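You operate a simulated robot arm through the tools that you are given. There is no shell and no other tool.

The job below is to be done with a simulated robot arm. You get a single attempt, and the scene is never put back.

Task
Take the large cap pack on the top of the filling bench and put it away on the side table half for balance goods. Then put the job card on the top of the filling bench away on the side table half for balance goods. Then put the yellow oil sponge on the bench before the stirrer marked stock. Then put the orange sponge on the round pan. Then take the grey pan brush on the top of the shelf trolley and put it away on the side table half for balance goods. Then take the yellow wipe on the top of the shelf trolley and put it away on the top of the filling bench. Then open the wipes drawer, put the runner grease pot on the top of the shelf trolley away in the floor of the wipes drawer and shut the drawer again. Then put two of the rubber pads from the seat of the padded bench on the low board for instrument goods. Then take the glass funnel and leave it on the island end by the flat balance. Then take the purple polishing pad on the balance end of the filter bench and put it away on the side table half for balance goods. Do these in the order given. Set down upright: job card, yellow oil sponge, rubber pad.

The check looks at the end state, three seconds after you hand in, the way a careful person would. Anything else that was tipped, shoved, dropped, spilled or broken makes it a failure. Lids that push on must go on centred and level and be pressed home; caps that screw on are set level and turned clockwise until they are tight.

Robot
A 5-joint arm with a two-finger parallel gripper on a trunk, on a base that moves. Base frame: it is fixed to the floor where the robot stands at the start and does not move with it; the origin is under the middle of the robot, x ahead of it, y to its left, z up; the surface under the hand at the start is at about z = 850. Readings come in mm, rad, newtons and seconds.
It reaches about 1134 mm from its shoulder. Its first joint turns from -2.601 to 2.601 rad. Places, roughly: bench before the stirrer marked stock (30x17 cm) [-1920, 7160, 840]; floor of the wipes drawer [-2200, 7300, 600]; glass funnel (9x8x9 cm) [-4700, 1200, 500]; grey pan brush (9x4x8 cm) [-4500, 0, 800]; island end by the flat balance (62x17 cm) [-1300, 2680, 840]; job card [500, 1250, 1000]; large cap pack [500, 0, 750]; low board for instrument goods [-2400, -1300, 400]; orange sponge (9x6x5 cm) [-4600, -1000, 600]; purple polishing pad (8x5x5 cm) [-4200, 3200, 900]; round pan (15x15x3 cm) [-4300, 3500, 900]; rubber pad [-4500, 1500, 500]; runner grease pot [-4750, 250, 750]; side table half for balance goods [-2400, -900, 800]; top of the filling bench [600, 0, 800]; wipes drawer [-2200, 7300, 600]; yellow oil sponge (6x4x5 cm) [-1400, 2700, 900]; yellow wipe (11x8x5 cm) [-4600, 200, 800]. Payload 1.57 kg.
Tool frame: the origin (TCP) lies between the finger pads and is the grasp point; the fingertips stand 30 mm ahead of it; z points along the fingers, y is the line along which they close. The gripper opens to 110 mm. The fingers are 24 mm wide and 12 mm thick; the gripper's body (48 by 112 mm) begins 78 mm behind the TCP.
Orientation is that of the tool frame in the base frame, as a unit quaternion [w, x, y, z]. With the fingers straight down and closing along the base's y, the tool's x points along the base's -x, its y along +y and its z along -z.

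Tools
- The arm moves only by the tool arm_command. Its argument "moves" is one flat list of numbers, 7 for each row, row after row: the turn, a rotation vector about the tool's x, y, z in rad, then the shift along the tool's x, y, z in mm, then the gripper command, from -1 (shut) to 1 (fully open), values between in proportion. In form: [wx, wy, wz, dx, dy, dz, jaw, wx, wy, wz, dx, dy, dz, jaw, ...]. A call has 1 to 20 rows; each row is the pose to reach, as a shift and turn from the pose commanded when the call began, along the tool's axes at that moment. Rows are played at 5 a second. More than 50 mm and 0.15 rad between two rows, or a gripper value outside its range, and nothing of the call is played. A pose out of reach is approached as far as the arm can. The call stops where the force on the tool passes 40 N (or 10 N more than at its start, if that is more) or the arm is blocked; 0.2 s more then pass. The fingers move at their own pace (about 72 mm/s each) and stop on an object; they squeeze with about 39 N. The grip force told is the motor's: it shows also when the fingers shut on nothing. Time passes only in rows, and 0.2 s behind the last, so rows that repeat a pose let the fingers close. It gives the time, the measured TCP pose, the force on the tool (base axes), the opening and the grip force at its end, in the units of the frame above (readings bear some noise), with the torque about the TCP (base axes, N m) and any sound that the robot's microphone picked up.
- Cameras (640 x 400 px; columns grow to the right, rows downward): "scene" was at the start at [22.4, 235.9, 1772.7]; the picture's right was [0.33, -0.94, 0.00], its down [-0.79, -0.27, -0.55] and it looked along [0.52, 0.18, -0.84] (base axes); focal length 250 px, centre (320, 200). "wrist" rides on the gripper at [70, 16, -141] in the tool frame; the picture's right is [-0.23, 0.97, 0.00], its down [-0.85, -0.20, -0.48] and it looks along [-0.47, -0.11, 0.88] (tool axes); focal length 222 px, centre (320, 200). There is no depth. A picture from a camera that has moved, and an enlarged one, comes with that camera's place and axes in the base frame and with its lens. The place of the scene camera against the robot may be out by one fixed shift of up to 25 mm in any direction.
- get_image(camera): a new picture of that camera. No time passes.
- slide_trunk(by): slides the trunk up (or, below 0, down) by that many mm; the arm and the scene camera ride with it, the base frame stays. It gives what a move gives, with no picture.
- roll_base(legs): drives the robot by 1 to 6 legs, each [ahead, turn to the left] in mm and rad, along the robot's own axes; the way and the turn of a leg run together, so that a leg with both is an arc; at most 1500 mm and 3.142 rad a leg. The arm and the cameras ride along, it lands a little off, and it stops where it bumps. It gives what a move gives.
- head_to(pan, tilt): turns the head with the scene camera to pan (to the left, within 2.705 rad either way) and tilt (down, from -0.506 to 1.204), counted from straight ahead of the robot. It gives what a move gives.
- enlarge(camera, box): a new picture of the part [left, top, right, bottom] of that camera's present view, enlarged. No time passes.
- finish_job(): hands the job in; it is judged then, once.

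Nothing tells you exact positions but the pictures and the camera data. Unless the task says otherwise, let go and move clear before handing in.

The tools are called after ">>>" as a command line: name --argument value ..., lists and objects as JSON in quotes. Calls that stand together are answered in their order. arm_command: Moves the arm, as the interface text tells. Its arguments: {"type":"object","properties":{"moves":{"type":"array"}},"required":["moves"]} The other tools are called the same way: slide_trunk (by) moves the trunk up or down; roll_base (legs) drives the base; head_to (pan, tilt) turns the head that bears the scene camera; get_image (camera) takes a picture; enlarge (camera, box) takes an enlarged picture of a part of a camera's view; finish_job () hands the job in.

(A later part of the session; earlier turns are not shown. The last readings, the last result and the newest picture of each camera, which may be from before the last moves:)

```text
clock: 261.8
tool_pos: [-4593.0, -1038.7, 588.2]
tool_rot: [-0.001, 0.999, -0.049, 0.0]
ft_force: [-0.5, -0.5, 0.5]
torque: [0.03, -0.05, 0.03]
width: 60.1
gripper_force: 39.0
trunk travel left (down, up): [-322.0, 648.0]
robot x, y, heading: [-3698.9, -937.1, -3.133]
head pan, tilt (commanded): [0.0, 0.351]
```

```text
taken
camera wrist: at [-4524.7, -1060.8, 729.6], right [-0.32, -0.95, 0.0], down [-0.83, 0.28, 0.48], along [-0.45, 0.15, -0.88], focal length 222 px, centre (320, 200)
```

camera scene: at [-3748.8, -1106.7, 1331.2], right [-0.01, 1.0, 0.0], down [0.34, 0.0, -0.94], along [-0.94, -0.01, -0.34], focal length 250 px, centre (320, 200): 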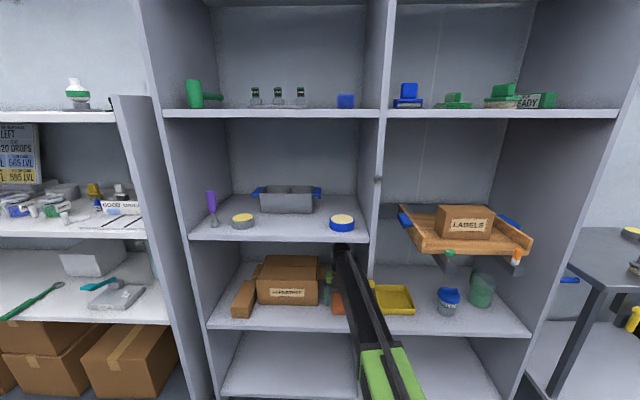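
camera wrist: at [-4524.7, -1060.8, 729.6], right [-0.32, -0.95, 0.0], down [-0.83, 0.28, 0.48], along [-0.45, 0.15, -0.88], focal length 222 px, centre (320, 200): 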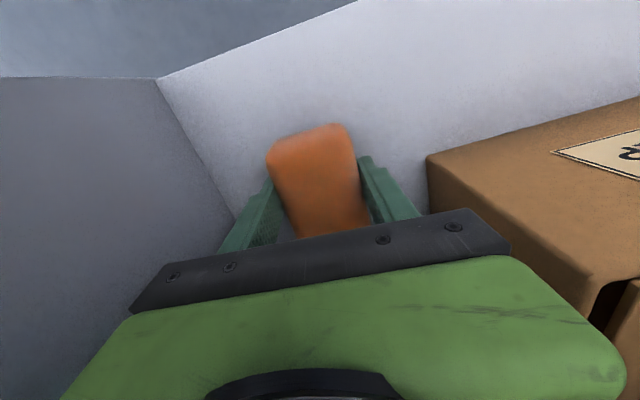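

The sponge is gripped (60 mm). I lift it a little and draw it straight out of the bay.

>>> slide_trunk --by 22

>>> arm_command --moves '[0, 0, 0, 40, -4, 0, -1, 0, 0, 0, 80, -8, 0, -1, 0, 0, 0, 120, -12, 0, -1, 0, 0, 0, 160, -16, 0, -1, 0, 0, 0, 200, -20, 0, -1, 0, 0, 0, 240, -24, 0, -1, 0, 0, 0, 280, -27, 0, -1, 0, 0, 0, 280, -27, 0, -1]'

>>> get_image --camera "wrist"

>>> get_image --camera "scene"

```text
clock: 262.5
tool_pos: [-4592.9, -1038.5, 610.2]
tool_rot: [0.0, 0.999, -0.048, 0.001]
ft_force: [0.7, 0.5, -0.5]
torque: [0.01, -0.02, 0.04]
width: 59.9
gripper_force: 38.5
trunk travel left (down, up): [-344.0, 626.0]
robot x, y, heading: [-3704.5, -937.3, -3.137]
head pan, tilt (commanded): [0.0, 0.351]
```

```text
clock: 264.3
tool_pos: [-4312.5, -1036.1, 609.9]
tool_rot: [0.0, 0.999, -0.048, 0.0]
ft_force: [1.7, 0.3, -1.4]
torque: [-0.02, 0.0, 0.01]
width: 59.9
gripper_force: 38.6
trunk travel left (down, up): [-344.0, 626.0]
robot x, y, heading: [-3701.6, -940.4, -3.136]
head pan, tilt (commanded): [0.0, 0.351]
```

```text
taken
camera wrist: at [-4243.8, -1058.7, 751.6], right [-0.32, -0.95, 0.0], down [-0.83, 0.28, 0.48], along [-0.45, 0.15, -0.88], focal length 222 px, centre (320, 200)
```

wrist: 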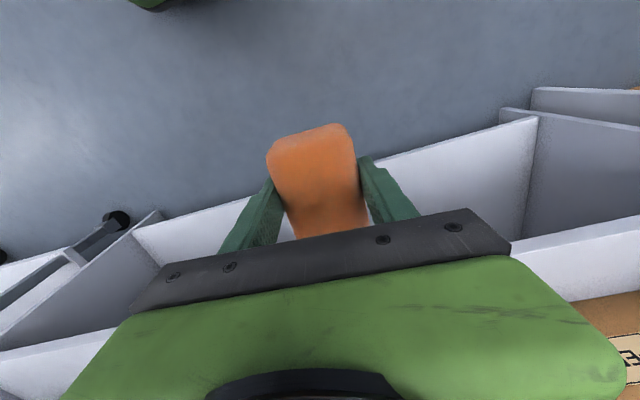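

```text
taken
camera scene: at [-3748.5, -1106.7, 1345.2], right [-0.01, 1.0, 0.0], down [0.34, 0.0, -0.94], along [-0.94, -0.01, -0.34], focal length 250 px, centre (320, 200)
```

scene: 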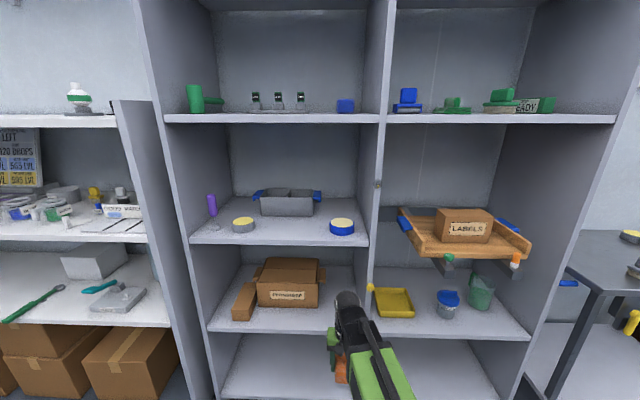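

The sponge is out of the shelf. I raise the trunk and look down at the robot's own base to learn its size.

>>> slide_trunk --by 500

>>> head_to --pan 0.6 --tilt 1.2

>>> get_image --camera "scene"

>>> head_to --pan -1.2 --tilt 1.2

>>> get_image --camera "scene"

>>> head_to --pan 2.7 --tilt 1.0

>>> get_image --camera "scene"

```text
refused: 500 is not a number from -400 to 400
```

```text
clock: 265.4
tool_pos: [-4311.4, -1036.3, 610.3]
tool_rot: [0.0, 0.999, -0.048, 0.0]
ft_force: [0.6, 1.1, -0.5]
torque: [0.02, 0.0, 0.0]
width: 59.8
gripper_force: 39.3
trunk travel left (down, up): [-344.0, 626.0]
robot x, y, heading: [-3705.2, -940.4, -3.129]
head pan, tilt (commanded): [0.6, 1.201]
```

```text
taken
camera scene: at [-3701.4, -1137.8, 1277.8], right [-0.57, 0.82, 0.0], down [0.76, 0.53, -0.36], along [-0.3, -0.21, -0.93], focal length 250 px, centre (320, 200)
```

scene: 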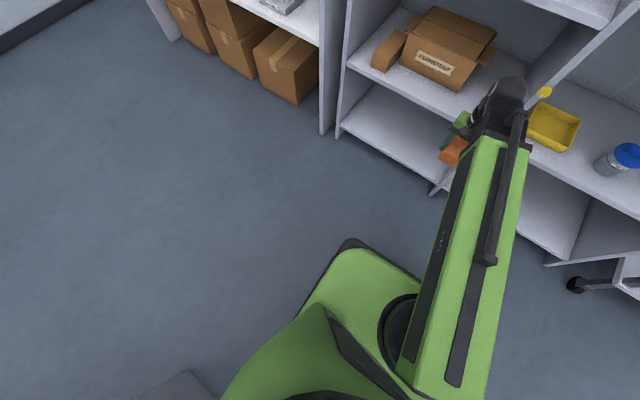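

```text
clock: 267.2
tool_pos: [-4312.0, -1036.5, 610.5]
tool_rot: [-0.001, 0.999, -0.048, 0.0]
ft_force: [0.6, -0.2, -0.8]
torque: [0.0, 0.0, 0.01]
width: 59.8
gripper_force: 38.6
trunk travel left (down, up): [-344.0, 626.0]
robot x, y, heading: [-3703.9, -938.2, -3.132]
head pan, tilt (commanded): [-1.201, 1.201]
```

```text
taken
camera scene: at [-3676.3, -1053.8, 1277.8], right [0.93, 0.37, 0.0], down [0.35, -0.87, -0.36], along [-0.13, 0.34, -0.93], focal length 250 px, centre (320, 200)
```

scene: 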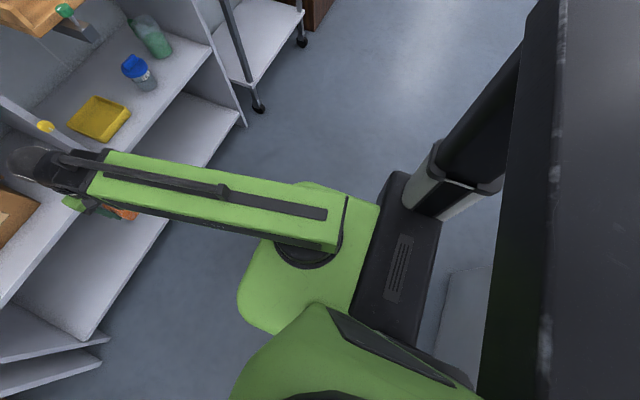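

```text
clock: 270.4
tool_pos: [-4312.2, -1037.2, 610.0]
tool_rot: [0.001, 0.999, -0.048, 0.0]
ft_force: [0.1, -1.0, -0.5]
torque: [0.0, 0.0, 0.0]
width: 59.2
gripper_force: 39.2
trunk travel left (down, up): [-344.0, 626.0]
robot x, y, heading: [-3705.1, -937.9, -3.131]
head pan, tilt (commanded): [2.7, 1.0]
```

```text
taken
camera scene: at [-3592.3, -1134.9, 1290.4], right [-0.42, -0.91, 0.0], down [-0.76, 0.35, -0.54], along [0.49, -0.23, -0.84], focal length 250 px, centre (320, 200)
```

scene: 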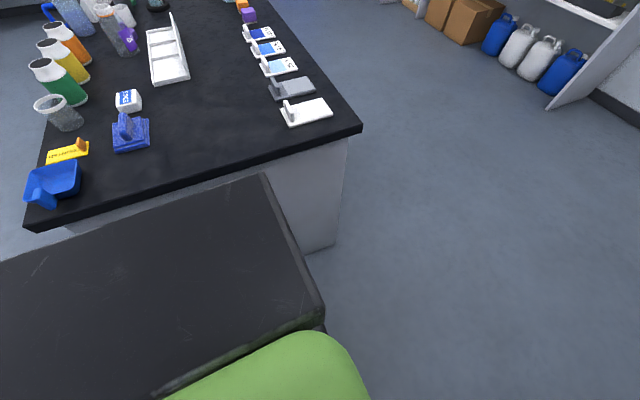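

The base is roughly 0.6 m square. I raise the trunk in two steps and then look for the way to the balance on the filter bench.

>>> slide_trunk --by 400

>>> slide_trunk --by 100

>>> get_image --camera "wrist"

```text
clock: 274.3
tool_pos: [-4312.7, -1035.7, 1009.6]
tool_rot: [0.0, 0.999, -0.048, 0.0]
ft_force: [-0.4, 0.2, -0.2]
torque: [0.0, 0.0, 0.0]
width: 59.2
gripper_force: 38.9
trunk travel left (down, up): [-744.0, 226.0]
robot x, y, heading: [-3706.3, -938.3, -3.131]
head pan, tilt (commanded): [2.7, 1.0]
```

```text
clock: 275.6
tool_pos: [-4311.8, -1035.6, 1110.4]
tool_rot: [0.0, 0.999, -0.048, -0.001]
ft_force: [-0.2, -0.1, -0.2]
torque: [0.01, -0.03, 0.03]
width: 59.1
gripper_force: 38.6
trunk travel left (down, up): [-844.0, 126.0]
robot x, y, heading: [-3703.9, -936.6, -3.132]
head pan, tilt (commanded): [2.7, 1.0]
```

```text
taken
camera wrist: at [-4244.1, -1058.7, 1251.5], right [-0.32, -0.95, 0.0], down [-0.83, 0.28, 0.48], along [-0.45, 0.15, -0.88], focal length 222 px, centre (320, 200)
```

wrist: 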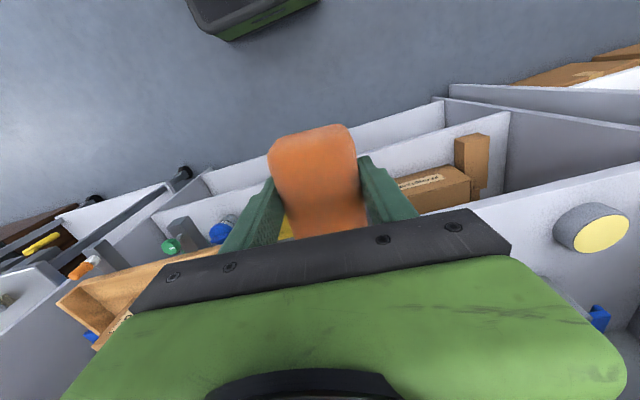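

>>> roll_base --legs '[[0, -1.65], [1500, 0]]'

>>> roll_base --legs '[[1400, 0]]'

>>> head_to --pan 0.4 --tilt 0.5

>>> get_image --camera "scene"

```text
clock: 287.1
tool_pos: [-3554.4, 1174.6, 1111.1]
tool_rot: [0.0, -0.621, 0.783, -0.001]
ft_force: [-0.1, 0.5, -1.0]
torque: [-0.01, 0.02, -0.01]
width: 58.8
gripper_force: 39.0
trunk travel left (down, up): [-844.0, 126.0]
robot x, y, heading: [-3539.2, 558.4, 1.443]
head pan, tilt (commanded): [2.7, 1.0]
```

```text
clock: 294.2
tool_pos: [-3361.8, 2578.6, 1109.6]
tool_rot: [0.001, -0.617, 0.787, 0.0]
ft_force: [-1.1, -0.2, -1.2]
torque: [-0.01, -0.02, 0.01]
width: 59.1
gripper_force: 38.5
trunk travel left (down, up): [-844.0, 126.0]
robot x, y, heading: [-3350.9, 1961.7, 1.432]
head pan, tilt (commanded): [2.7, 1.0]
```

```text
clock: 296.3
tool_pos: [-3361.2, 2578.7, 1111.7]
tool_rot: [0.0, -0.617, 0.787, 0.001]
ft_force: [-0.1, 0.1, -0.5]
torque: [0.01, 0.04, -0.02]
width: 59.2
gripper_force: 38.9
trunk travel left (down, up): [-844.0, 126.0]
robot x, y, heading: [-3349.4, 1963.8, 1.433]
head pan, tilt (commanded): [0.4, 0.499]
```

```text
taken
camera scene: at [-3549.2, 2029.7, 1831.5], right [0.97, 0.26, 0.0], down [0.12, -0.46, -0.88], along [-0.23, 0.85, -0.48], focal length 250 px, centre (320, 200)
```

scene: 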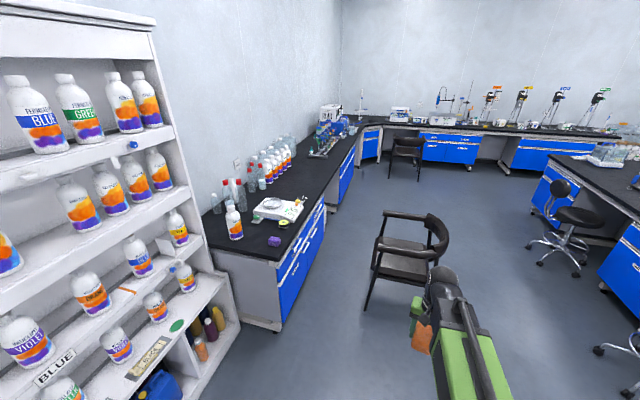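

>>> enlarge --camera "scene" --box '[200, 150, 330, 260]'

>>> enlarge --camera "scene" --box '[330, 190, 470, 330]'

```text
3.64 times, centred on (265, 205) of scene
camera zoom: at [-3549.2, 2029.7, 1831.5], right [0.97, 0.26, 0.0], down [0.12, -0.46, -0.88], along [-0.23, 0.85, -0.48], focal length 909 px, centre (520, 182)
```

zoom: 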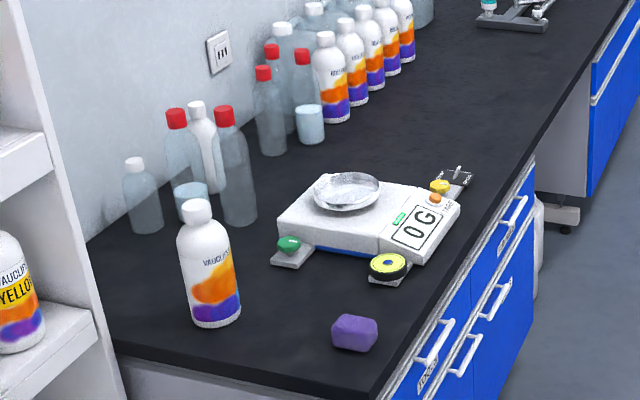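

```text
2.86 times, centred on (400, 260) of scene
camera zoom: at [-3549.2, 2029.7, 1831.5], right [0.97, 0.26, 0.0], down [0.12, -0.46, -0.88], along [-0.23, 0.85, -0.48], focal length 714 px, centre (91, 29)
```

zoom: 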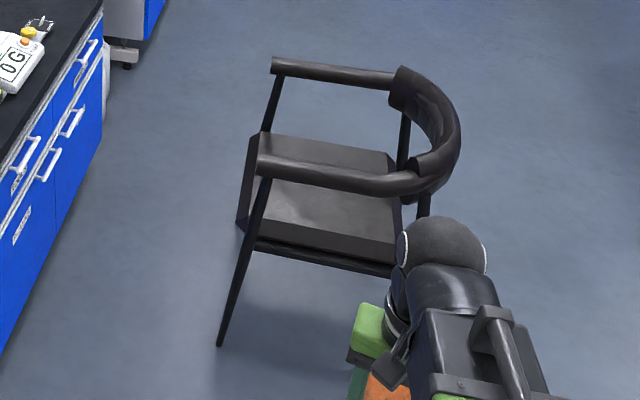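

The balance with the round pan stands at about (-4308, 3533), the purple pad at (-4137, 3160); a chair stands at y>3510 in front of the bench. I drive to (-3520, 3060) and turn to face the bench.

>>> roll_base --legs '[[0, 0.292], [1100, 0]]'

>>> roll_base --legs '[[0, 1.417]]'

>>> head_to --pan -0.5 --tilt 0.7

>>> get_image --camera "scene"

```text
clock: 302.9
tool_pos: [-3703.1, 3650.1, 1110.1]
tool_rot: [0.001, 0.724, -0.689, 0.0]
ft_force: [0.0, 0.4, -1.1]
torque: [-0.01, 0.0, 0.04]
width: 59.4
gripper_force: 39.1
trunk travel left (down, up): [-844.0, 126.0]
robot x, y, heading: [-3518.9, 3058.8, 1.725]
head pan, tilt (commanded): [0.4, 0.499]
```

```text
clock: 306.8
tool_pos: [-4129.9, 2962.4, 1111.2]
tool_rot: [0.001, 0.999, -0.045, -0.001]
ft_force: [-0.4, 1.1, -0.8]
torque: [-0.06, 0.03, 0.0]
width: 59.3
gripper_force: 38.9
trunk travel left (down, up): [-844.0, 126.0]
robot x, y, heading: [-3520.1, 3018.9, -3.141]
head pan, tilt (commanded): [0.4, 0.499]
```

```text
clock: 308.0
tool_pos: [-4128.6, 2960.3, 1110.0]
tool_rot: [0.0, 0.999, -0.045, 0.001]
ft_force: [-0.4, 0.9, -0.4]
torque: [-0.03, -0.02, -0.01]
width: 59.2
gripper_force: 39.3
trunk travel left (down, up): [-844.0, 126.0]
robot x, y, heading: [-3515.2, 3017.6, -3.138]
head pan, tilt (commanded): [-0.499, 0.7]
```

```text
taken
camera scene: at [-3549.0, 2893.8, 1813.8], right [0.48, 0.88, 0.0], down [0.57, -0.31, -0.77], along [-0.67, 0.36, -0.64], focal length 250 px, centre (320, 200)
```

scene: 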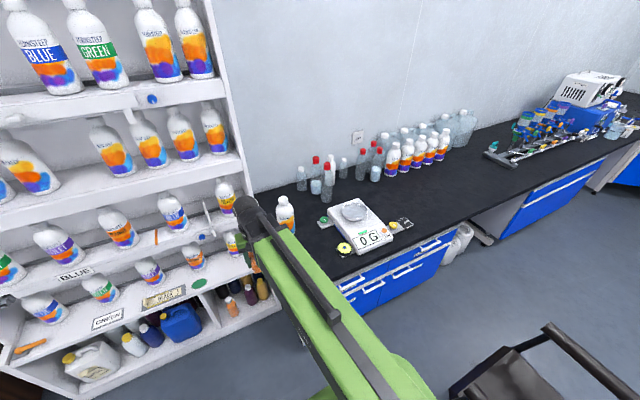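

I swing the arm sideways (robot stays) so the sponge comes level with the balance, keeping away from the bottle, then drive forward.

>>> arm_command --moves '[0, 0, 0, -4, -44, 0, -1, 0, 0, 0, -8, -88, 0, -1, 0, 0, 0, -12, -132, 0, -1, 0, 0, 0, -16, -176, 0, -1, 0, 0, 0, -20, -220, 0, -1, 0, 0, 0, -24, -264, 0, -1, 0, 0, 0, -28, -308, 0, -1, 0, 0, 0, -32, -352, 0, -1, 0, 0, 0, -36, -396, 0, -1, 0, 0, 0, -40, -440, 0, -1, 0, 0, 0, -44, -484, 0, -1, 0, 0, 0, -48, -528, 0, -1, 0, 0, 0, -52, -568, 0, -1, 0, 0, 0, -52, -568, 0, -1]'

>>> get_image --camera "wrist"

>>> get_image --camera "scene"

```text
clock: 311.0
tool_pos: [-4131.4, 3532.6, 1111.0]
tool_rot: [0.001, 0.999, -0.045, 0.0]
ft_force: [0.0, -0.5, -1.6]
torque: [0.03, 0.04, -0.01]
width: 59.2
gripper_force: 38.7
trunk travel left (down, up): [-844.0, 126.0]
robot x, y, heading: [-3518.9, 3021.9, -3.144]
head pan, tilt (commanded): [-0.499, 0.7]
```

```text
taken
camera wrist: at [-4062.8, 3511.4, 1251.6], right [-0.31, -0.95, 0.0], down [-0.83, 0.28, 0.48], along [-0.45, 0.15, -0.88], focal length 222 px, centre (320, 200)
```

wrist: 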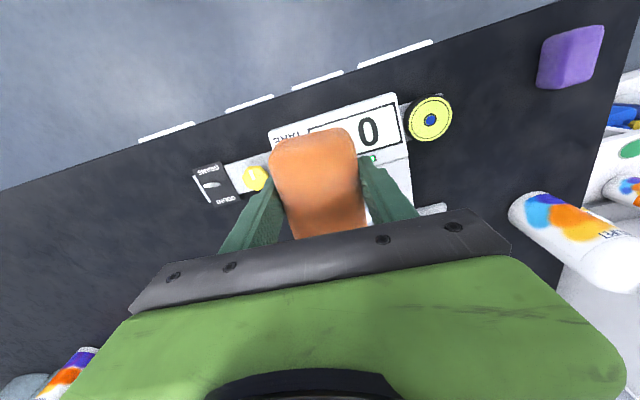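

```text
taken
camera scene: at [-3548.9, 2893.6, 1813.8], right [0.48, 0.88, 0.0], down [0.57, -0.31, -0.77], along [-0.67, 0.37, -0.64], focal length 250 px, centre (320, 200)
```

scene: 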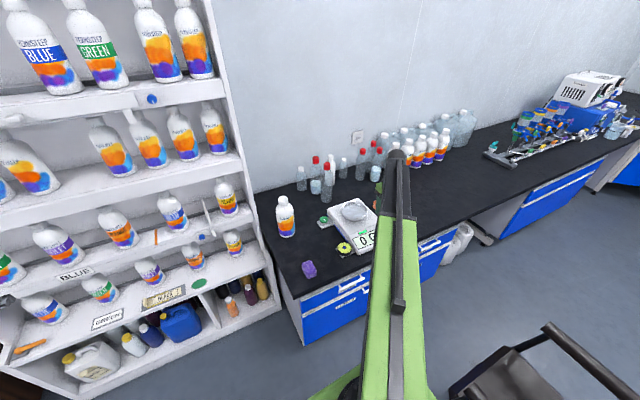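

>>> enlarge --camera "scene" --box '[260, 150, 440, 290]'

```text
2.86 times, centred on (350, 220) of scene
camera zoom: at [-3548.9, 2893.6, 1813.8], right [0.48, 0.88, 0.0], down [0.57, -0.31, -0.77], along [-0.67, 0.37, -0.64], focal length 714 px, centre (234, 143)
```

zoom: 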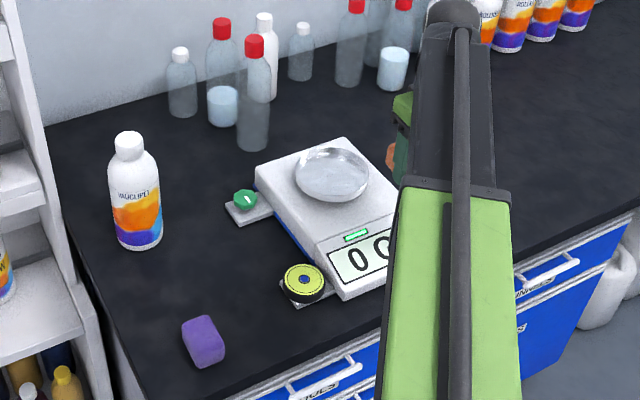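

>>> roll_base --legs '[[110, 0]]'

>>> get_image --camera "wrist"

```text
clock: 312.2
tool_pos: [-4244.3, 3532.9, 1110.5]
tool_rot: [0.0, 0.999, -0.044, 0.001]
ft_force: [-0.9, -0.1, -0.9]
torque: [-0.01, -0.04, -0.04]
width: 59.0
gripper_force: 38.8
trunk travel left (down, up): [-844.0, 126.0]
robot x, y, heading: [-3630.3, 3019.3, -3.14]
head pan, tilt (commanded): [-0.499, 0.7]
```

```text
taken
camera wrist: at [-4175.6, 3511.1, 1250.4], right [-0.31, -0.95, 0.0], down [-0.83, 0.28, 0.48], along [-0.45, 0.15, -0.88], focal length 222 px, centre (320, 200)
```

wrist: 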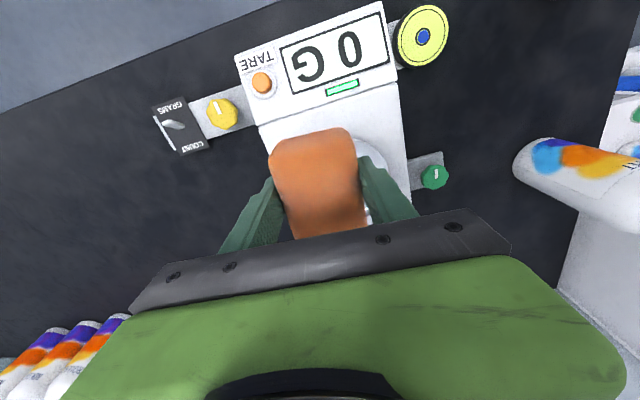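

>>> enlarge --camera "wrist" --box '[240, 80, 440, 240]'

```text
2.50 times, centred on (340, 160) of wrist
camera zoom: at [-4175.6, 3511.1, 1250.4], right [-0.31, -0.95, 0.0], down [-0.83, 0.28, 0.48], along [-0.45, 0.15, -0.88], focal length 555 px, centre (270, 300)
```

zoom: 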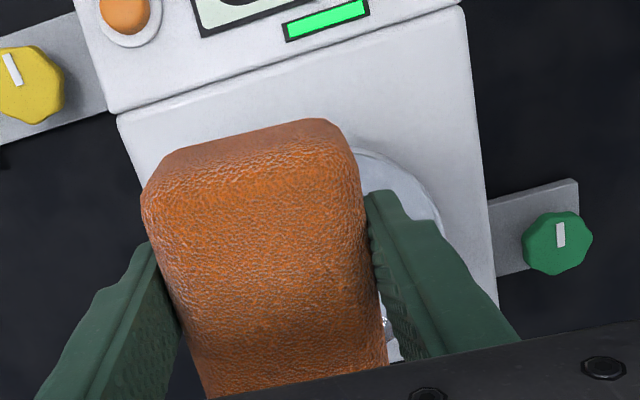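

The pan's centre lies about 90 mm ahead and 18 mm to the right of the tool. The sponge's centre is 16 mm ahead of the tool, so I move 74 mm ahead and 18 mm aside, then lower part-way.

>>> arm_command --moves '[0, 0, 0, -37, 9, 0, -1, 0, 0, 0, -74, 18, 0, -1, 0, 0, 0, -74, 18, 0, -1]'

>>> slide_trunk --by -100

>>> get_image --camera "wrist"

>>> enlarge --camera "scene" --box '[300, 130, 460, 270]'

```text
clock: 313.0
tool_pos: [-4317.0, 3520.9, 1109.7]
tool_rot: [0.0, 0.999, -0.045, 0.0]
ft_force: [0.0, -0.2, -1.1]
torque: [0.01, -0.02, -0.04]
width: 58.9
gripper_force: 38.9
trunk travel left (down, up): [-844.0, 126.0]
robot x, y, heading: [-3629.3, 3025.9, -3.143]
head pan, tilt (commanded): [-0.499, 0.7]
```

```text
clock: 314.4
tool_pos: [-4315.8, 3519.7, 1010.9]
tool_rot: [0.0, 0.999, -0.044, 0.001]
ft_force: [-1.0, -0.3, -0.5]
torque: [-0.02, 0.04, -0.02]
width: 59.1
gripper_force: 39.0
trunk travel left (down, up): [-744.0, 226.0]
robot x, y, heading: [-3629.0, 3021.4, -3.14]
head pan, tilt (commanded): [-0.499, 0.7]
```

```text
taken
camera wrist: at [-4247.9, 3498.6, 1151.6], right [-0.31, -0.95, 0.0], down [-0.83, 0.28, 0.48], along [-0.45, 0.15, -0.88], focal length 222 px, centre (320, 200)
```

wrist: 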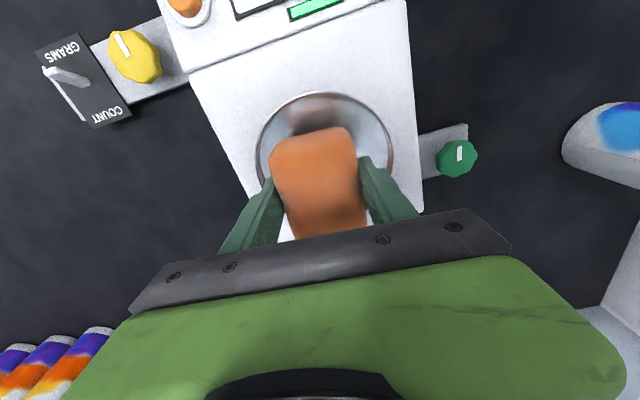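

```text
2.86 times, centred on (380, 200) of scene
camera zoom: at [-3659.2, 2893.8, 1713.8], right [0.48, 0.88, 0.0], down [0.57, -0.31, -0.77], along [-0.67, 0.37, -0.64], focal length 714 px, centre (149, 200)
```

zoom: 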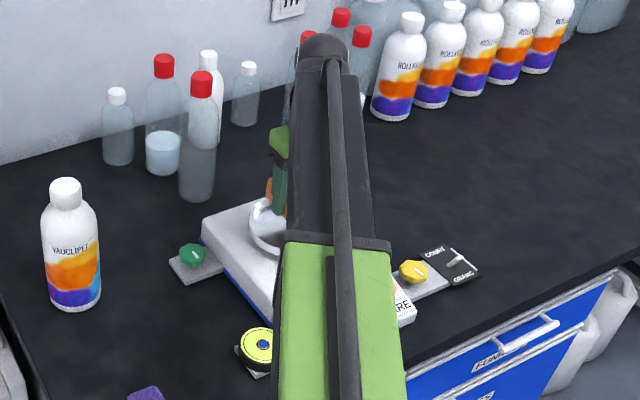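

The pan is right beneath the sponge (centre offset about 8 mm). I trim by 5 mm and lower stepwise until it touches.

>>> arm_command --moves '[0, 0, 0, 6, 5, 0, -1, 0, 0, 0, 6, 5, 0, -1]'

>>> slide_trunk --by -35

>>> get_image --camera "wrist"

```text
clock: 314.9
tool_pos: [-4310.8, 3514.5, 1010.6]
tool_rot: [0.0, 0.999, -0.045, 0.0]
ft_force: [0.1, 0.6, -1.1]
torque: [0.0, -0.01, -0.01]
width: 59.2
gripper_force: 38.9
trunk travel left (down, up): [-744.0, 226.0]
robot x, y, heading: [-3629.9, 3023.5, -3.14]
head pan, tilt (commanded): [-0.499, 0.7]
```

```text
clock: 315.7
tool_pos: [-4309.6, 3514.5, 976.0]
tool_rot: [0.0, 0.999, -0.045, 0.0]
ft_force: [0.3, -0.5, -1.0]
torque: [0.04, 0.05, 0.01]
width: 59.5
gripper_force: 39.2
trunk travel left (down, up): [-709.0, 261.0]
robot x, y, heading: [-3632.8, 3019.1, -3.139]
head pan, tilt (commanded): [-0.499, 0.7]
```

```text
taken
camera wrist: at [-4242.5, 3493.0, 1116.5], right [-0.31, -0.95, 0.0], down [-0.83, 0.28, 0.48], along [-0.45, 0.15, -0.88], focal length 222 px, centre (320, 200)
```

wrist: 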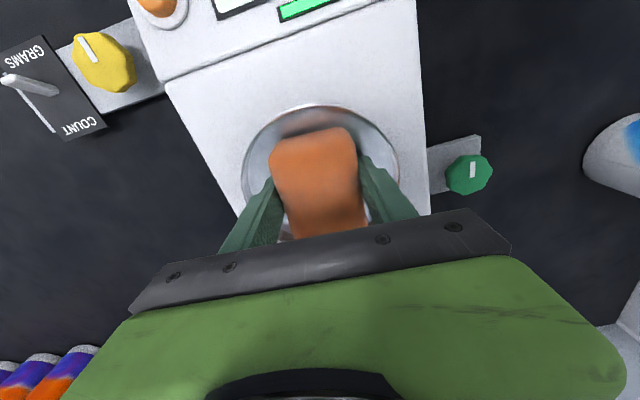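

>>> slide_trunk --by -8

>>> slide_trunk --by -4

>>> slide_trunk --by -3

```text
clock: 316.3
tool_pos: [-4310.5, 3513.1, 969.3]
tool_rot: [-0.001, 0.999, -0.044, -0.001]
ft_force: [-7.3, 6.5, 26.8]
torque: [0.1, 0.27, -0.03]
width: 59.3
gripper_force: 39.1
trunk travel left (down, up): [-701.0, 269.0]
robot x, y, heading: [-3629.9, 3019.9, -3.138]
head pan, tilt (commanded): [-0.499, 0.7]
```

```text
clock: 316.6
tool_pos: [-4311.5, 3513.1, 968.1]
tool_rot: [-0.001, 0.999, -0.045, -0.001]
ft_force: [-1.3, -0.4, 25.2]
torque: [-0.22, -0.17, -0.03]
width: 59.2
gripper_force: 38.6
trunk travel left (down, up): [-701.0, 269.0]
robot x, y, heading: [-3630.0, 3020.3, -3.146]
head pan, tilt (commanded): [-0.499, 0.7]
stopped: the force on the tool passed its limit at 48 N (the readings are from after the stop); the commanded pose is now the measured one
```

```text
clock: 316.9
tool_pos: [-4309.1, 3514.3, 970.0]
tool_rot: [-0.001, 0.999, -0.045, -0.002]
ft_force: [-1.4, -0.3, 31.5]
torque: [-0.29, -0.34, 0.01]
width: 59.0
gripper_force: 39.0
trunk travel left (down, up): [-700.0, 270.0]
robot x, y, heading: [-3630.1, 3020.5, -3.138]
head pan, tilt (commanded): [-0.499, 0.7]
stopped: the force on the tool passed its limit at 46 N (the readings are from after the stop); the commanded pose is now the measured one
```

It rests on the pan with some pressure; I relieve it before opening.

>>> slide_trunk --by 2

```text
clock: 317.5
tool_pos: [-4311.9, 3515.5, 969.5]
tool_rot: [-0.001, 0.999, -0.045, -0.001]
ft_force: [3.6, -2.9, 8.2]
torque: [-0.21, -0.25, -0.02]
width: 59.2
gripper_force: 38.7
trunk travel left (down, up): [-702.0, 268.0]
robot x, y, heading: [-3632.1, 3023.2, -3.141]
head pan, tilt (commanded): [-0.499, 0.7]
```

>>> slide_trunk --by 1

>>> arm_command --moves '[0, 0, 0, 0, 0, 0, 0.2, 0, 0, 0, 0, 0, 0, 0.4, 0, 0, 0, 0, 0, 0, 0.5, 0, 0, 0, 0, 0, 0, 0.5]'

>>> get_image --camera "wrist"

```text
clock: 318.0
tool_pos: [-4312.2, 3515.1, 970.5]
tool_rot: [0.0, 0.999, -0.044, -0.001]
ft_force: [0.5, -0.1, -1.0]
torque: [-0.02, -0.02, 0.02]
width: 59.2
gripper_force: 38.7
trunk travel left (down, up): [-703.0, 267.0]
robot x, y, heading: [-3634.5, 3024.0, -3.141]
head pan, tilt (commanded): [-0.499, 0.7]
```

```text
clock: 319.0
tool_pos: [-4312.7, 3515.9, 970.3]
tool_rot: [-0.001, 0.999, -0.044, -0.002]
ft_force: [0.2, 0.1, 0.5]
torque: [0.04, -0.02, 0.01]
width: 82.5
gripper_force: 0.2
trunk travel left (down, up): [-703.0, 267.0]
robot x, y, heading: [-3629.1, 3019.7, -3.142]
head pan, tilt (commanded): [-0.499, 0.7]
```

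```text
taken
camera wrist: at [-4243.2, 3493.6, 1110.5], right [-0.31, -0.95, 0.0], down [-0.83, 0.27, 0.48], along [-0.46, 0.15, -0.88], focal length 222 px, centre (320, 200)
```

wrist: 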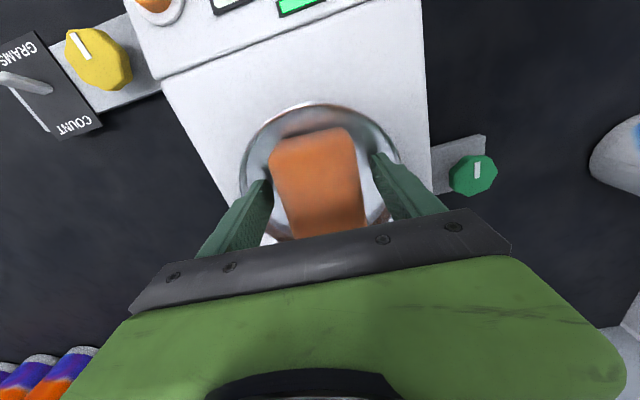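

The sponge lies on the pan. I raise clear and verify.

>>> slide_trunk --by 50

>>> slide_trunk --by 95

>>> get_image --camera "wrist"

```text
clock: 319.9
tool_pos: [-4311.4, 3514.3, 1020.5]
tool_rot: [-0.001, 0.999, -0.045, -0.003]
ft_force: [0.7, -0.1, -0.5]
torque: [0.02, 0.04, -0.04]
width: 82.4
gripper_force: 0.0
trunk travel left (down, up): [-753.0, 217.0]
robot x, y, heading: [-3631.4, 3020.6, -3.139]
head pan, tilt (commanded): [-0.499, 0.7]
```

```text
clock: 321.2
tool_pos: [-4311.7, 3515.5, 1116.4]
tool_rot: [-0.001, 0.999, -0.045, -0.001]
ft_force: [0.1, -0.5, 0.3]
torque: [-0.01, -0.02, -0.02]
width: 82.5
gripper_force: 0.0
trunk travel left (down, up): [-848.0, 122.0]
robot x, y, heading: [-3631.3, 3022.3, -3.137]
head pan, tilt (commanded): [-0.499, 0.7]
```

```text
taken
camera wrist: at [-4243.3, 3493.7, 1255.5], right [-0.31, -0.95, 0.0], down [-0.83, 0.27, 0.48], along [-0.46, 0.15, -0.88], focal length 222 px, centre (320, 200)
```

wrist: 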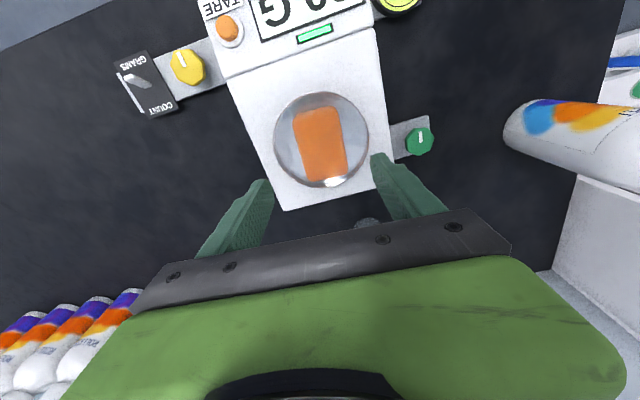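

The orange sponge is well placed on the round pan. I back off, bring the arm back in front, and go for the grey brush on the trolley.

>>> roll_base --legs '[[-130, 0]]'

>>> arm_command --moves '[0, 0, 0, 4, 42, 0, 1, 0, 0, 0, 8, 84, 0, 1, 0, 0, 0, 12, 126, 0, 1, 0, 0, 0, 16, 168, 0, 1, 0, 0, 0, 20, 210, 0, 1, 0, 0, 0, 24, 252, 0, 1, 0, 0, 0, 28, 294, 0, 1, 0, 0, 0, 32, 336, 0, 1, 0, 0, 0, 36, 378, 0, 1, 0, 0, 0, 40, 420, 0, 1, 0, 0, 0, 44, 462, 0, 1, 0, 0, 0, 48, 500, 0, 1, 0, 0, 0, 48, 500, 0, 1]'

```text
clock: 322.5
tool_pos: [-4180.4, 3513.2, 1116.2]
tool_rot: [-0.001, 0.999, -0.044, -0.002]
ft_force: [0.1, 0.6, 0.9]
torque: [0.02, 0.06, 0.01]
width: 82.8
gripper_force: 0.0
trunk travel left (down, up): [-848.0, 122.0]
robot x, y, heading: [-3500.6, 3019.8, -3.138]
head pan, tilt (commanded): [-0.499, 0.7]
```

```text
clock: 325.3
tool_pos: [-4180.1, 3013.9, 1115.2]
tool_rot: [0.0, 0.999, -0.044, -0.002]
ft_force: [-1.0, 0.2, 0.5]
torque: [-0.03, -0.02, 0.0]
width: 110.0
gripper_force: 0.1
trunk travel left (down, up): [-848.0, 122.0]
robot x, y, heading: [-3501.5, 3020.2, -3.137]
head pan, tilt (commanded): [-0.499, 0.7]
```

>>> roll_base --legs '[[0, 1.533], [1500, 0]]'

>>> roll_base --legs '[[1480, 0]]'

```text
clock: 336.3
tool_pos: [-3634.3, 855.7, 1117.1]
tool_rot: [0.0, 0.761, 0.649, -0.002]
ft_force: [0.3, 0.1, 0.1]
torque: [-0.01, 0.01, 0.03]
width: 110.0
gripper_force: 0.1
trunk travel left (down, up): [-848.0, 122.0]
robot x, y, heading: [-3596.0, 1533.1, -1.637]
head pan, tilt (commanded): [-0.499, 0.7]
```

```text
clock: 343.6
tool_pos: [-3704.3, -609.7, 1114.8]
tool_rot: [0.0, 0.755, 0.656, -0.003]
ft_force: [-0.1, -1.0, 0.1]
torque: [0.02, 0.01, -0.01]
width: 110.2
gripper_force: 0.0
trunk travel left (down, up): [-848.0, 122.0]
robot x, y, heading: [-3677.0, 72.2, -1.613]
head pan, tilt (commanded): [-0.499, 0.7]
```

>>> roll_base --legs '[[0, -1.529]]'

>>> head_to --pan 0.0 --tilt 0.8

>>> get_image --camera "scene"

>>> get_image --camera "wrist"

```text
clock: 347.8
tool_pos: [-4357.1, 72.6, 1115.1]
tool_rot: [0.0, 0.999, -0.049, -0.001]
ft_force: [-0.9, 0.5, 0.5]
torque: [-0.1, 0.0, 0.03]
width: 109.8
gripper_force: 0.1
trunk travel left (down, up): [-848.0, 122.0]
robot x, y, heading: [-3678.0, 96.1, -3.138]
head pan, tilt (commanded): [-0.499, 0.7]
```

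```text
clock: 348.7
tool_pos: [-4356.9, 68.6, 1115.2]
tool_rot: [-0.002, 0.999, -0.05, -0.002]
ft_force: [-0.4, 0.3, -0.5]
torque: [0.0, -0.01, 0.0]
width: 110.0
gripper_force: 0.0
trunk travel left (down, up): [-848.0, 122.0]
robot x, y, heading: [-3677.8, 98.3, -3.146]
head pan, tilt (commanded): [0.0, 0.799]
```

```text
taken
camera scene: at [-3712.4, -68.8, 1809.7], right [0.0, 1.0, 0.0], down [0.72, 0.0, -0.7], along [-0.7, 0.0, -0.72], focal length 250 px, centre (320, 200)
```

scene: 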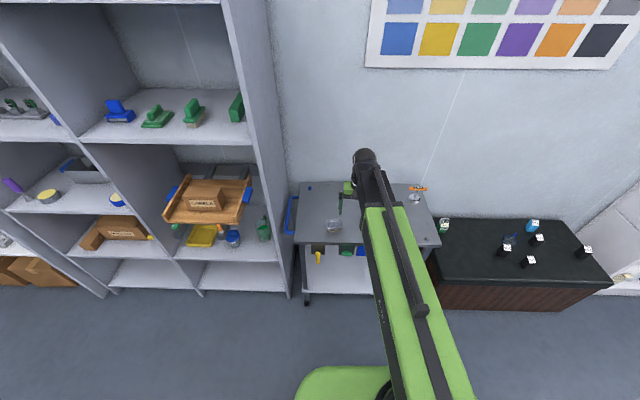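

```text
taken
camera wrist: at [-4289.4, 46.7, 1255.4], right [-0.32, -0.95, 0.0], down [-0.83, 0.28, 0.48], along [-0.46, 0.16, -0.88], focal length 222 px, centre (320, 200)
```

wrist: 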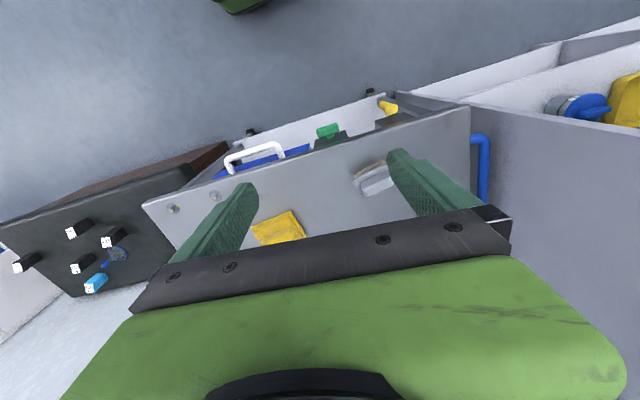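

>>> enlarge --camera "wrist" --box '[240, 110, 480, 260]'

>>> enlarge --camera "scene" --box '[280, 160, 440, 280]'

```text
2.67 times, centred on (360, 185) of wrist
camera zoom: at [-4289.4, 46.7, 1255.4], right [-0.32, -0.95, 0.0], down [-0.83, 0.28, 0.48], along [-0.46, 0.16, -0.88], focal length 592 px, centre (213, 240)
```

zoom: 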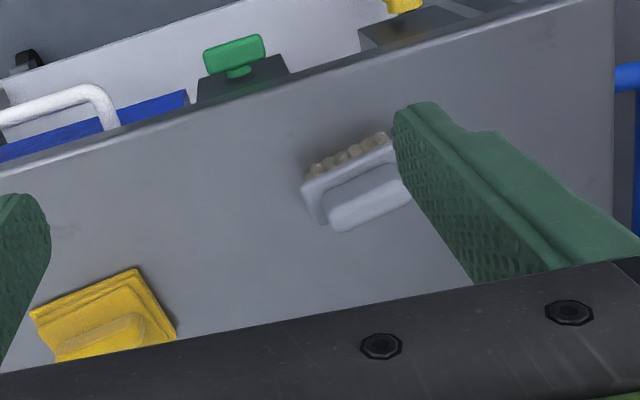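

```text
3.33 times, centred on (360, 220) of scene
camera zoom: at [-3712.4, -68.8, 1809.7], right [0.0, 1.0, 0.0], down [0.72, 0.0, -0.7], along [-0.7, 0.0, -0.72], focal length 834 px, centre (187, 133)
```

zoom: 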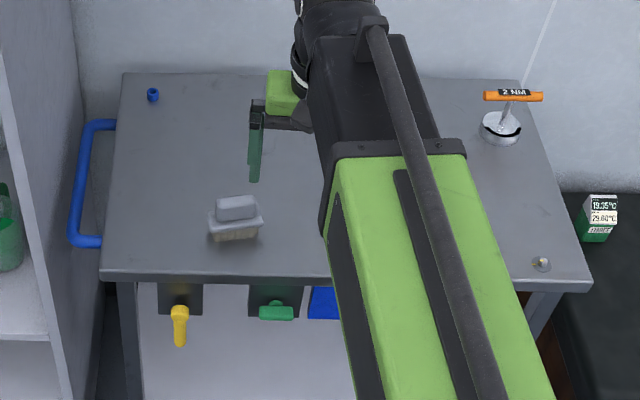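

The grey brush stands on its bristles at about (-4486, 2), top at z≈890; the trolley's top is at z≈812 and the brush's long side runs along y. I move over it and turn the fingers to grip across its narrow side.

>>> arm_command --moves '[0, 0, 0.137, -12, 8, 0, 1, 0, 0, 0.274, -24, 16, 0, 1, 0, 0, 0.411, -36, 24, 0, 1, 0, 0, 0.548, -48, 32, 0, 1, 0, 0, 0.685, -60, 40, 0, 1, 0, 0, 0.822, -73, 48, 0, 1, 0, 0, 0.959, -85, 56, 0, 1, 0, 0, 1.096, -97, 64, 0, 1, 0, 0, 1.233, -109, 72, 0, 1, 0, 0, 1.37, -121, 79, 0, 1, 0, 0, 1.37, -121, 79, 0, 1]'

>>> get_image --camera "wrist"

>>> get_image --camera "scene"

```text
clock: 351.1
tool_pos: [-4485.5, 4.0, 1115.0]
tool_rot: [0.001, 0.741, -0.671, -0.003]
ft_force: [0.3, 1.2, -0.4]
torque: [-0.02, 0.01, -0.02]
width: 109.9
gripper_force: 0.1
trunk travel left (down, up): [-848.0, 122.0]
robot x, y, heading: [-3676.7, 96.8, -3.141]
head pan, tilt (commanded): [0.0, 0.799]
```

```text
taken
camera wrist: at [-4494.9, -67.3, 1255.7], right [-0.99, 0.13, 0.0], down [0.12, 0.87, 0.48], along [0.06, 0.48, -0.88], focal length 222 px, centre (320, 200)
```

wrist: 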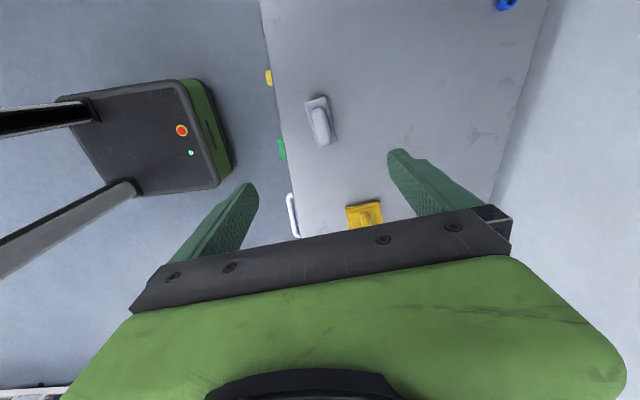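

```text
taken
camera scene: at [-3712.0, -68.0, 1809.8], right [0.0, 1.0, 0.0], down [0.72, 0.0, -0.7], along [-0.7, 0.0, -0.72], focal length 250 px, centre (320, 200)
```

scene: 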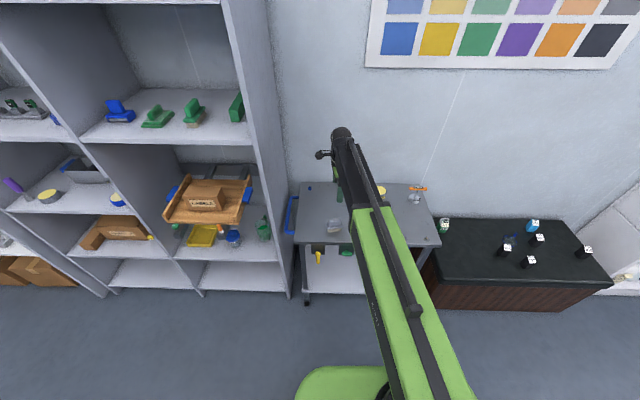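

>>> enlarge --camera "wrist" --box '[250, 70, 400, 190]'

```text
3.33 times, centred on (325, 130) of wrist
camera zoom: at [-4494.9, -67.3, 1255.7], right [-0.99, 0.13, 0.0], down [0.12, 0.87, 0.48], along [0.06, 0.48, -0.88], focal length 740 px, centre (303, 433)
```

zoom: 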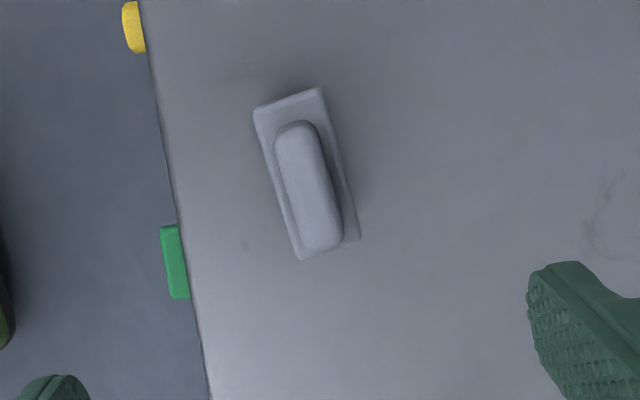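

The brush is nearly centred (offset 1, 3 mm) and turned -0.06 rad from the tool. I trim and lower for a closer look.

>>> arm_command --moves '[0, 0, -0.06, 1, 3, 0, 0.6, 0, 0, -0.06, 1, 3, 0, 0.6]'

>>> slide_trunk --by -150

>>> get_image --camera "wrist"

>>> enlarge --camera "wrist" --box '[220, 80, 420, 220]'

```text
clock: 351.7
tool_pos: [-4489.6, 1.0, 1114.8]
tool_rot: [0.0, 0.762, -0.648, -0.001]
ft_force: [0.0, 0.4, 0.0]
torque: [-0.02, 0.01, 0.0]
width: 87.9
gripper_force: 0.1
trunk travel left (down, up): [-848.0, 122.0]
robot x, y, heading: [-3678.6, 100.6, -3.145]
head pan, tilt (commanded): [0.0, 0.799]
```

```text
clock: 353.4
tool_pos: [-4487.8, 2.2, 966.2]
tool_rot: [0.0, 0.762, -0.648, -0.002]
ft_force: [0.9, 0.2, 0.7]
torque: [0.02, 0.02, 0.04]
width: 87.8
gripper_force: 0.0
trunk travel left (down, up): [-698.0, 272.0]
robot x, y, heading: [-3678.4, 103.3, -3.141]
head pan, tilt (commanded): [0.0, 0.799]
```

```text
taken
camera wrist: at [-4492.8, -69.2, 1105.7], right [-1.0, 0.07, 0.0], down [0.06, 0.87, 0.48], along [0.03, 0.48, -0.88], focal length 222 px, centre (320, 200)
```

wrist: 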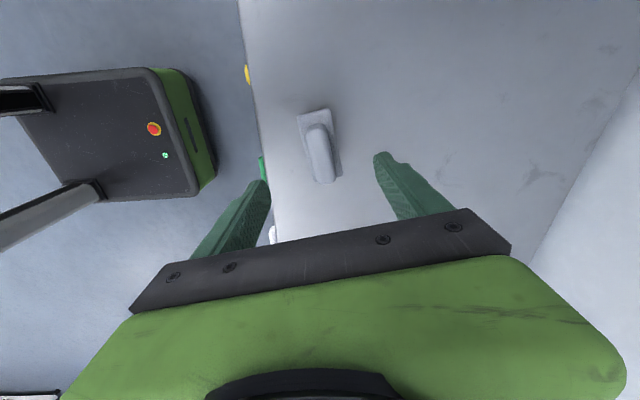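

```text
2.86 times, centred on (320, 150) of wrist
camera zoom: at [-4492.8, -69.2, 1105.7], right [-1.0, 0.07, 0.0], down [0.06, 0.87, 0.48], along [0.03, 0.48, -0.88], focal length 635 px, centre (320, 343)
```

zoom: 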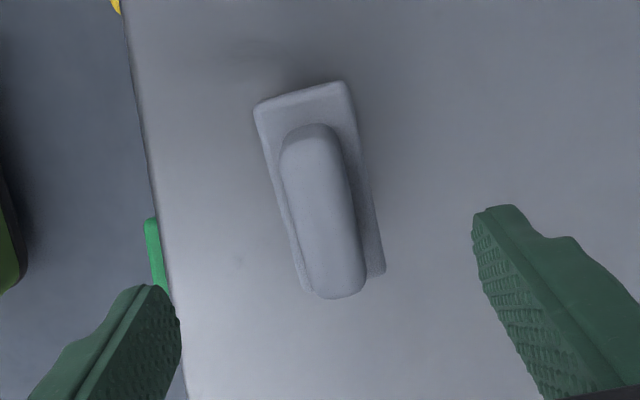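

The brush's base plate is 79 × 35 mm at z≈852, centred and aligned between the fingers. I lower to grip the plate's sides.

>>> slide_trunk --by -102

>>> arm_command --moves '[0, 0, 0, 0, 0, 0, 0.2, 0, 0, 0, 0, 0, 0, -0.2, 0, 0, 0, 0, 0, 0, -1, 0, 0, 0, 0, 0, 0, -1, 0, 0, 0, 0, 0, 0, -1, 0, 0, 0, 0, 0, 0, -1]'

>>> get_image --camera "wrist"

```text
clock: 354.8
tool_pos: [-4490.0, 1.7, 863.5]
tool_rot: [-0.001, 0.762, -0.648, -0.002]
ft_force: [0.7, 0.5, -0.2]
torque: [0.01, 0.0, 0.02]
width: 87.7
gripper_force: 0.0
trunk travel left (down, up): [-596.0, 374.0]
robot x, y, heading: [-3676.0, 95.9, -3.139]
head pan, tilt (commanded): [0.0, 0.799]
```

```text
clock: 356.2
tool_pos: [-4488.0, 2.1, 862.3]
tool_rot: [-0.001, 0.761, -0.648, -0.003]
ft_force: [0.1, 0.3, -0.4]
torque: [-0.04, -0.04, 0.01]
width: 37.2
gripper_force: 38.4
trunk travel left (down, up): [-596.0, 374.0]
robot x, y, heading: [-3681.9, 95.1, -3.137]
head pan, tilt (commanded): [0.0, 0.799]
```

```text
taken
camera wrist: at [-4492.8, -69.3, 1003.6], right [-1.0, 0.07, 0.0], down [0.06, 0.87, 0.48], along [0.03, 0.48, -0.88], focal length 222 px, centre (320, 200)
```

wrist: 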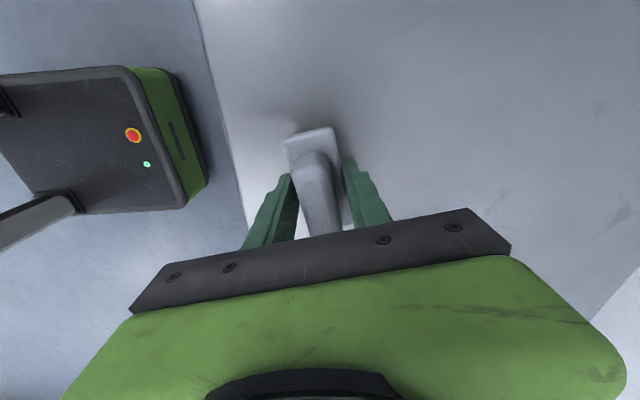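

The brush is gripped (37 mm). I lift, retract the arm and turn the tool back while clear, then drive to the side table.

>>> slide_trunk --by 255

>>> arm_command --moves '[0, 0, -0.131, 2.4, -14.8, 0, -1, 0, 0, -0.262, 4.8, -29.6, 0, -1, 0, 0, -0.393, 7.2, -44.4, 0, -1, 0, 0, -0.524, 9.6, -59.2, 0, -1, 0, 0, -0.655, 12, -74, 0, -1, 0, 0, -0.786, 14.4, -88.8, 0, -1, 0, 0, -0.917, 16.8, -103.6, 0, -1, 0, 0, -1.048, 19.2, -118.4, 0, -1, 0, 0, -1.179, 21.6, -133.2, 0, -1, 0, 0, -1.31, 24, -148, 0, -1, 0, 0, -1.31, 24, -148, 0, -1]'

>>> get_image --camera "wrist"

```text
clock: 358.8
tool_pos: [-4489.1, 2.6, 1117.4]
tool_rot: [-0.001, 0.762, -0.648, -0.001]
ft_force: [1.3, -0.5, -1.4]
torque: [-0.05, 0.01, 0.0]
width: 36.9
gripper_force: 39.3
trunk travel left (down, up): [-851.0, 119.0]
robot x, y, heading: [-3679.1, 100.9, -3.142]
head pan, tilt (commanded): [0.0, 0.799]
```

```text
clock: 361.2
tool_pos: [-4339.4, 1.9, 1116.6]
tool_rot: [-0.002, 0.999, -0.049, -0.002]
ft_force: [0.2, 0.0, -1.3]
torque: [0.01, 0.02, 0.0]
width: 37.1
gripper_force: 38.8
trunk travel left (down, up): [-851.0, 119.0]
robot x, y, heading: [-3676.2, 100.3, -3.145]
head pan, tilt (commanded): [0.0, 0.799]
```

```text
taken
camera wrist: at [-4270.2, -19.9, 1258.4], right [-0.32, -0.95, 0.0], down [-0.83, 0.28, 0.48], along [-0.46, 0.16, -0.88], focal length 222 px, centre (320, 200)
```

wrist: 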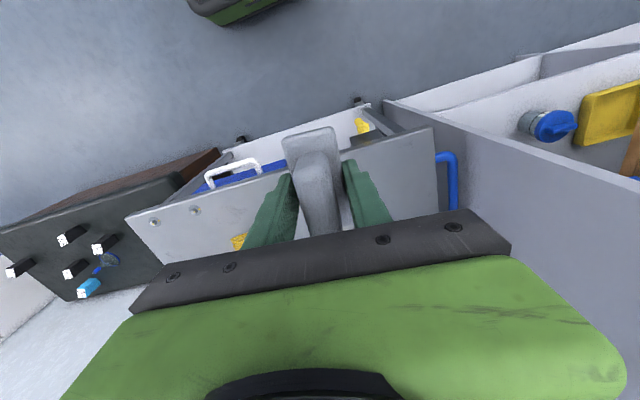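

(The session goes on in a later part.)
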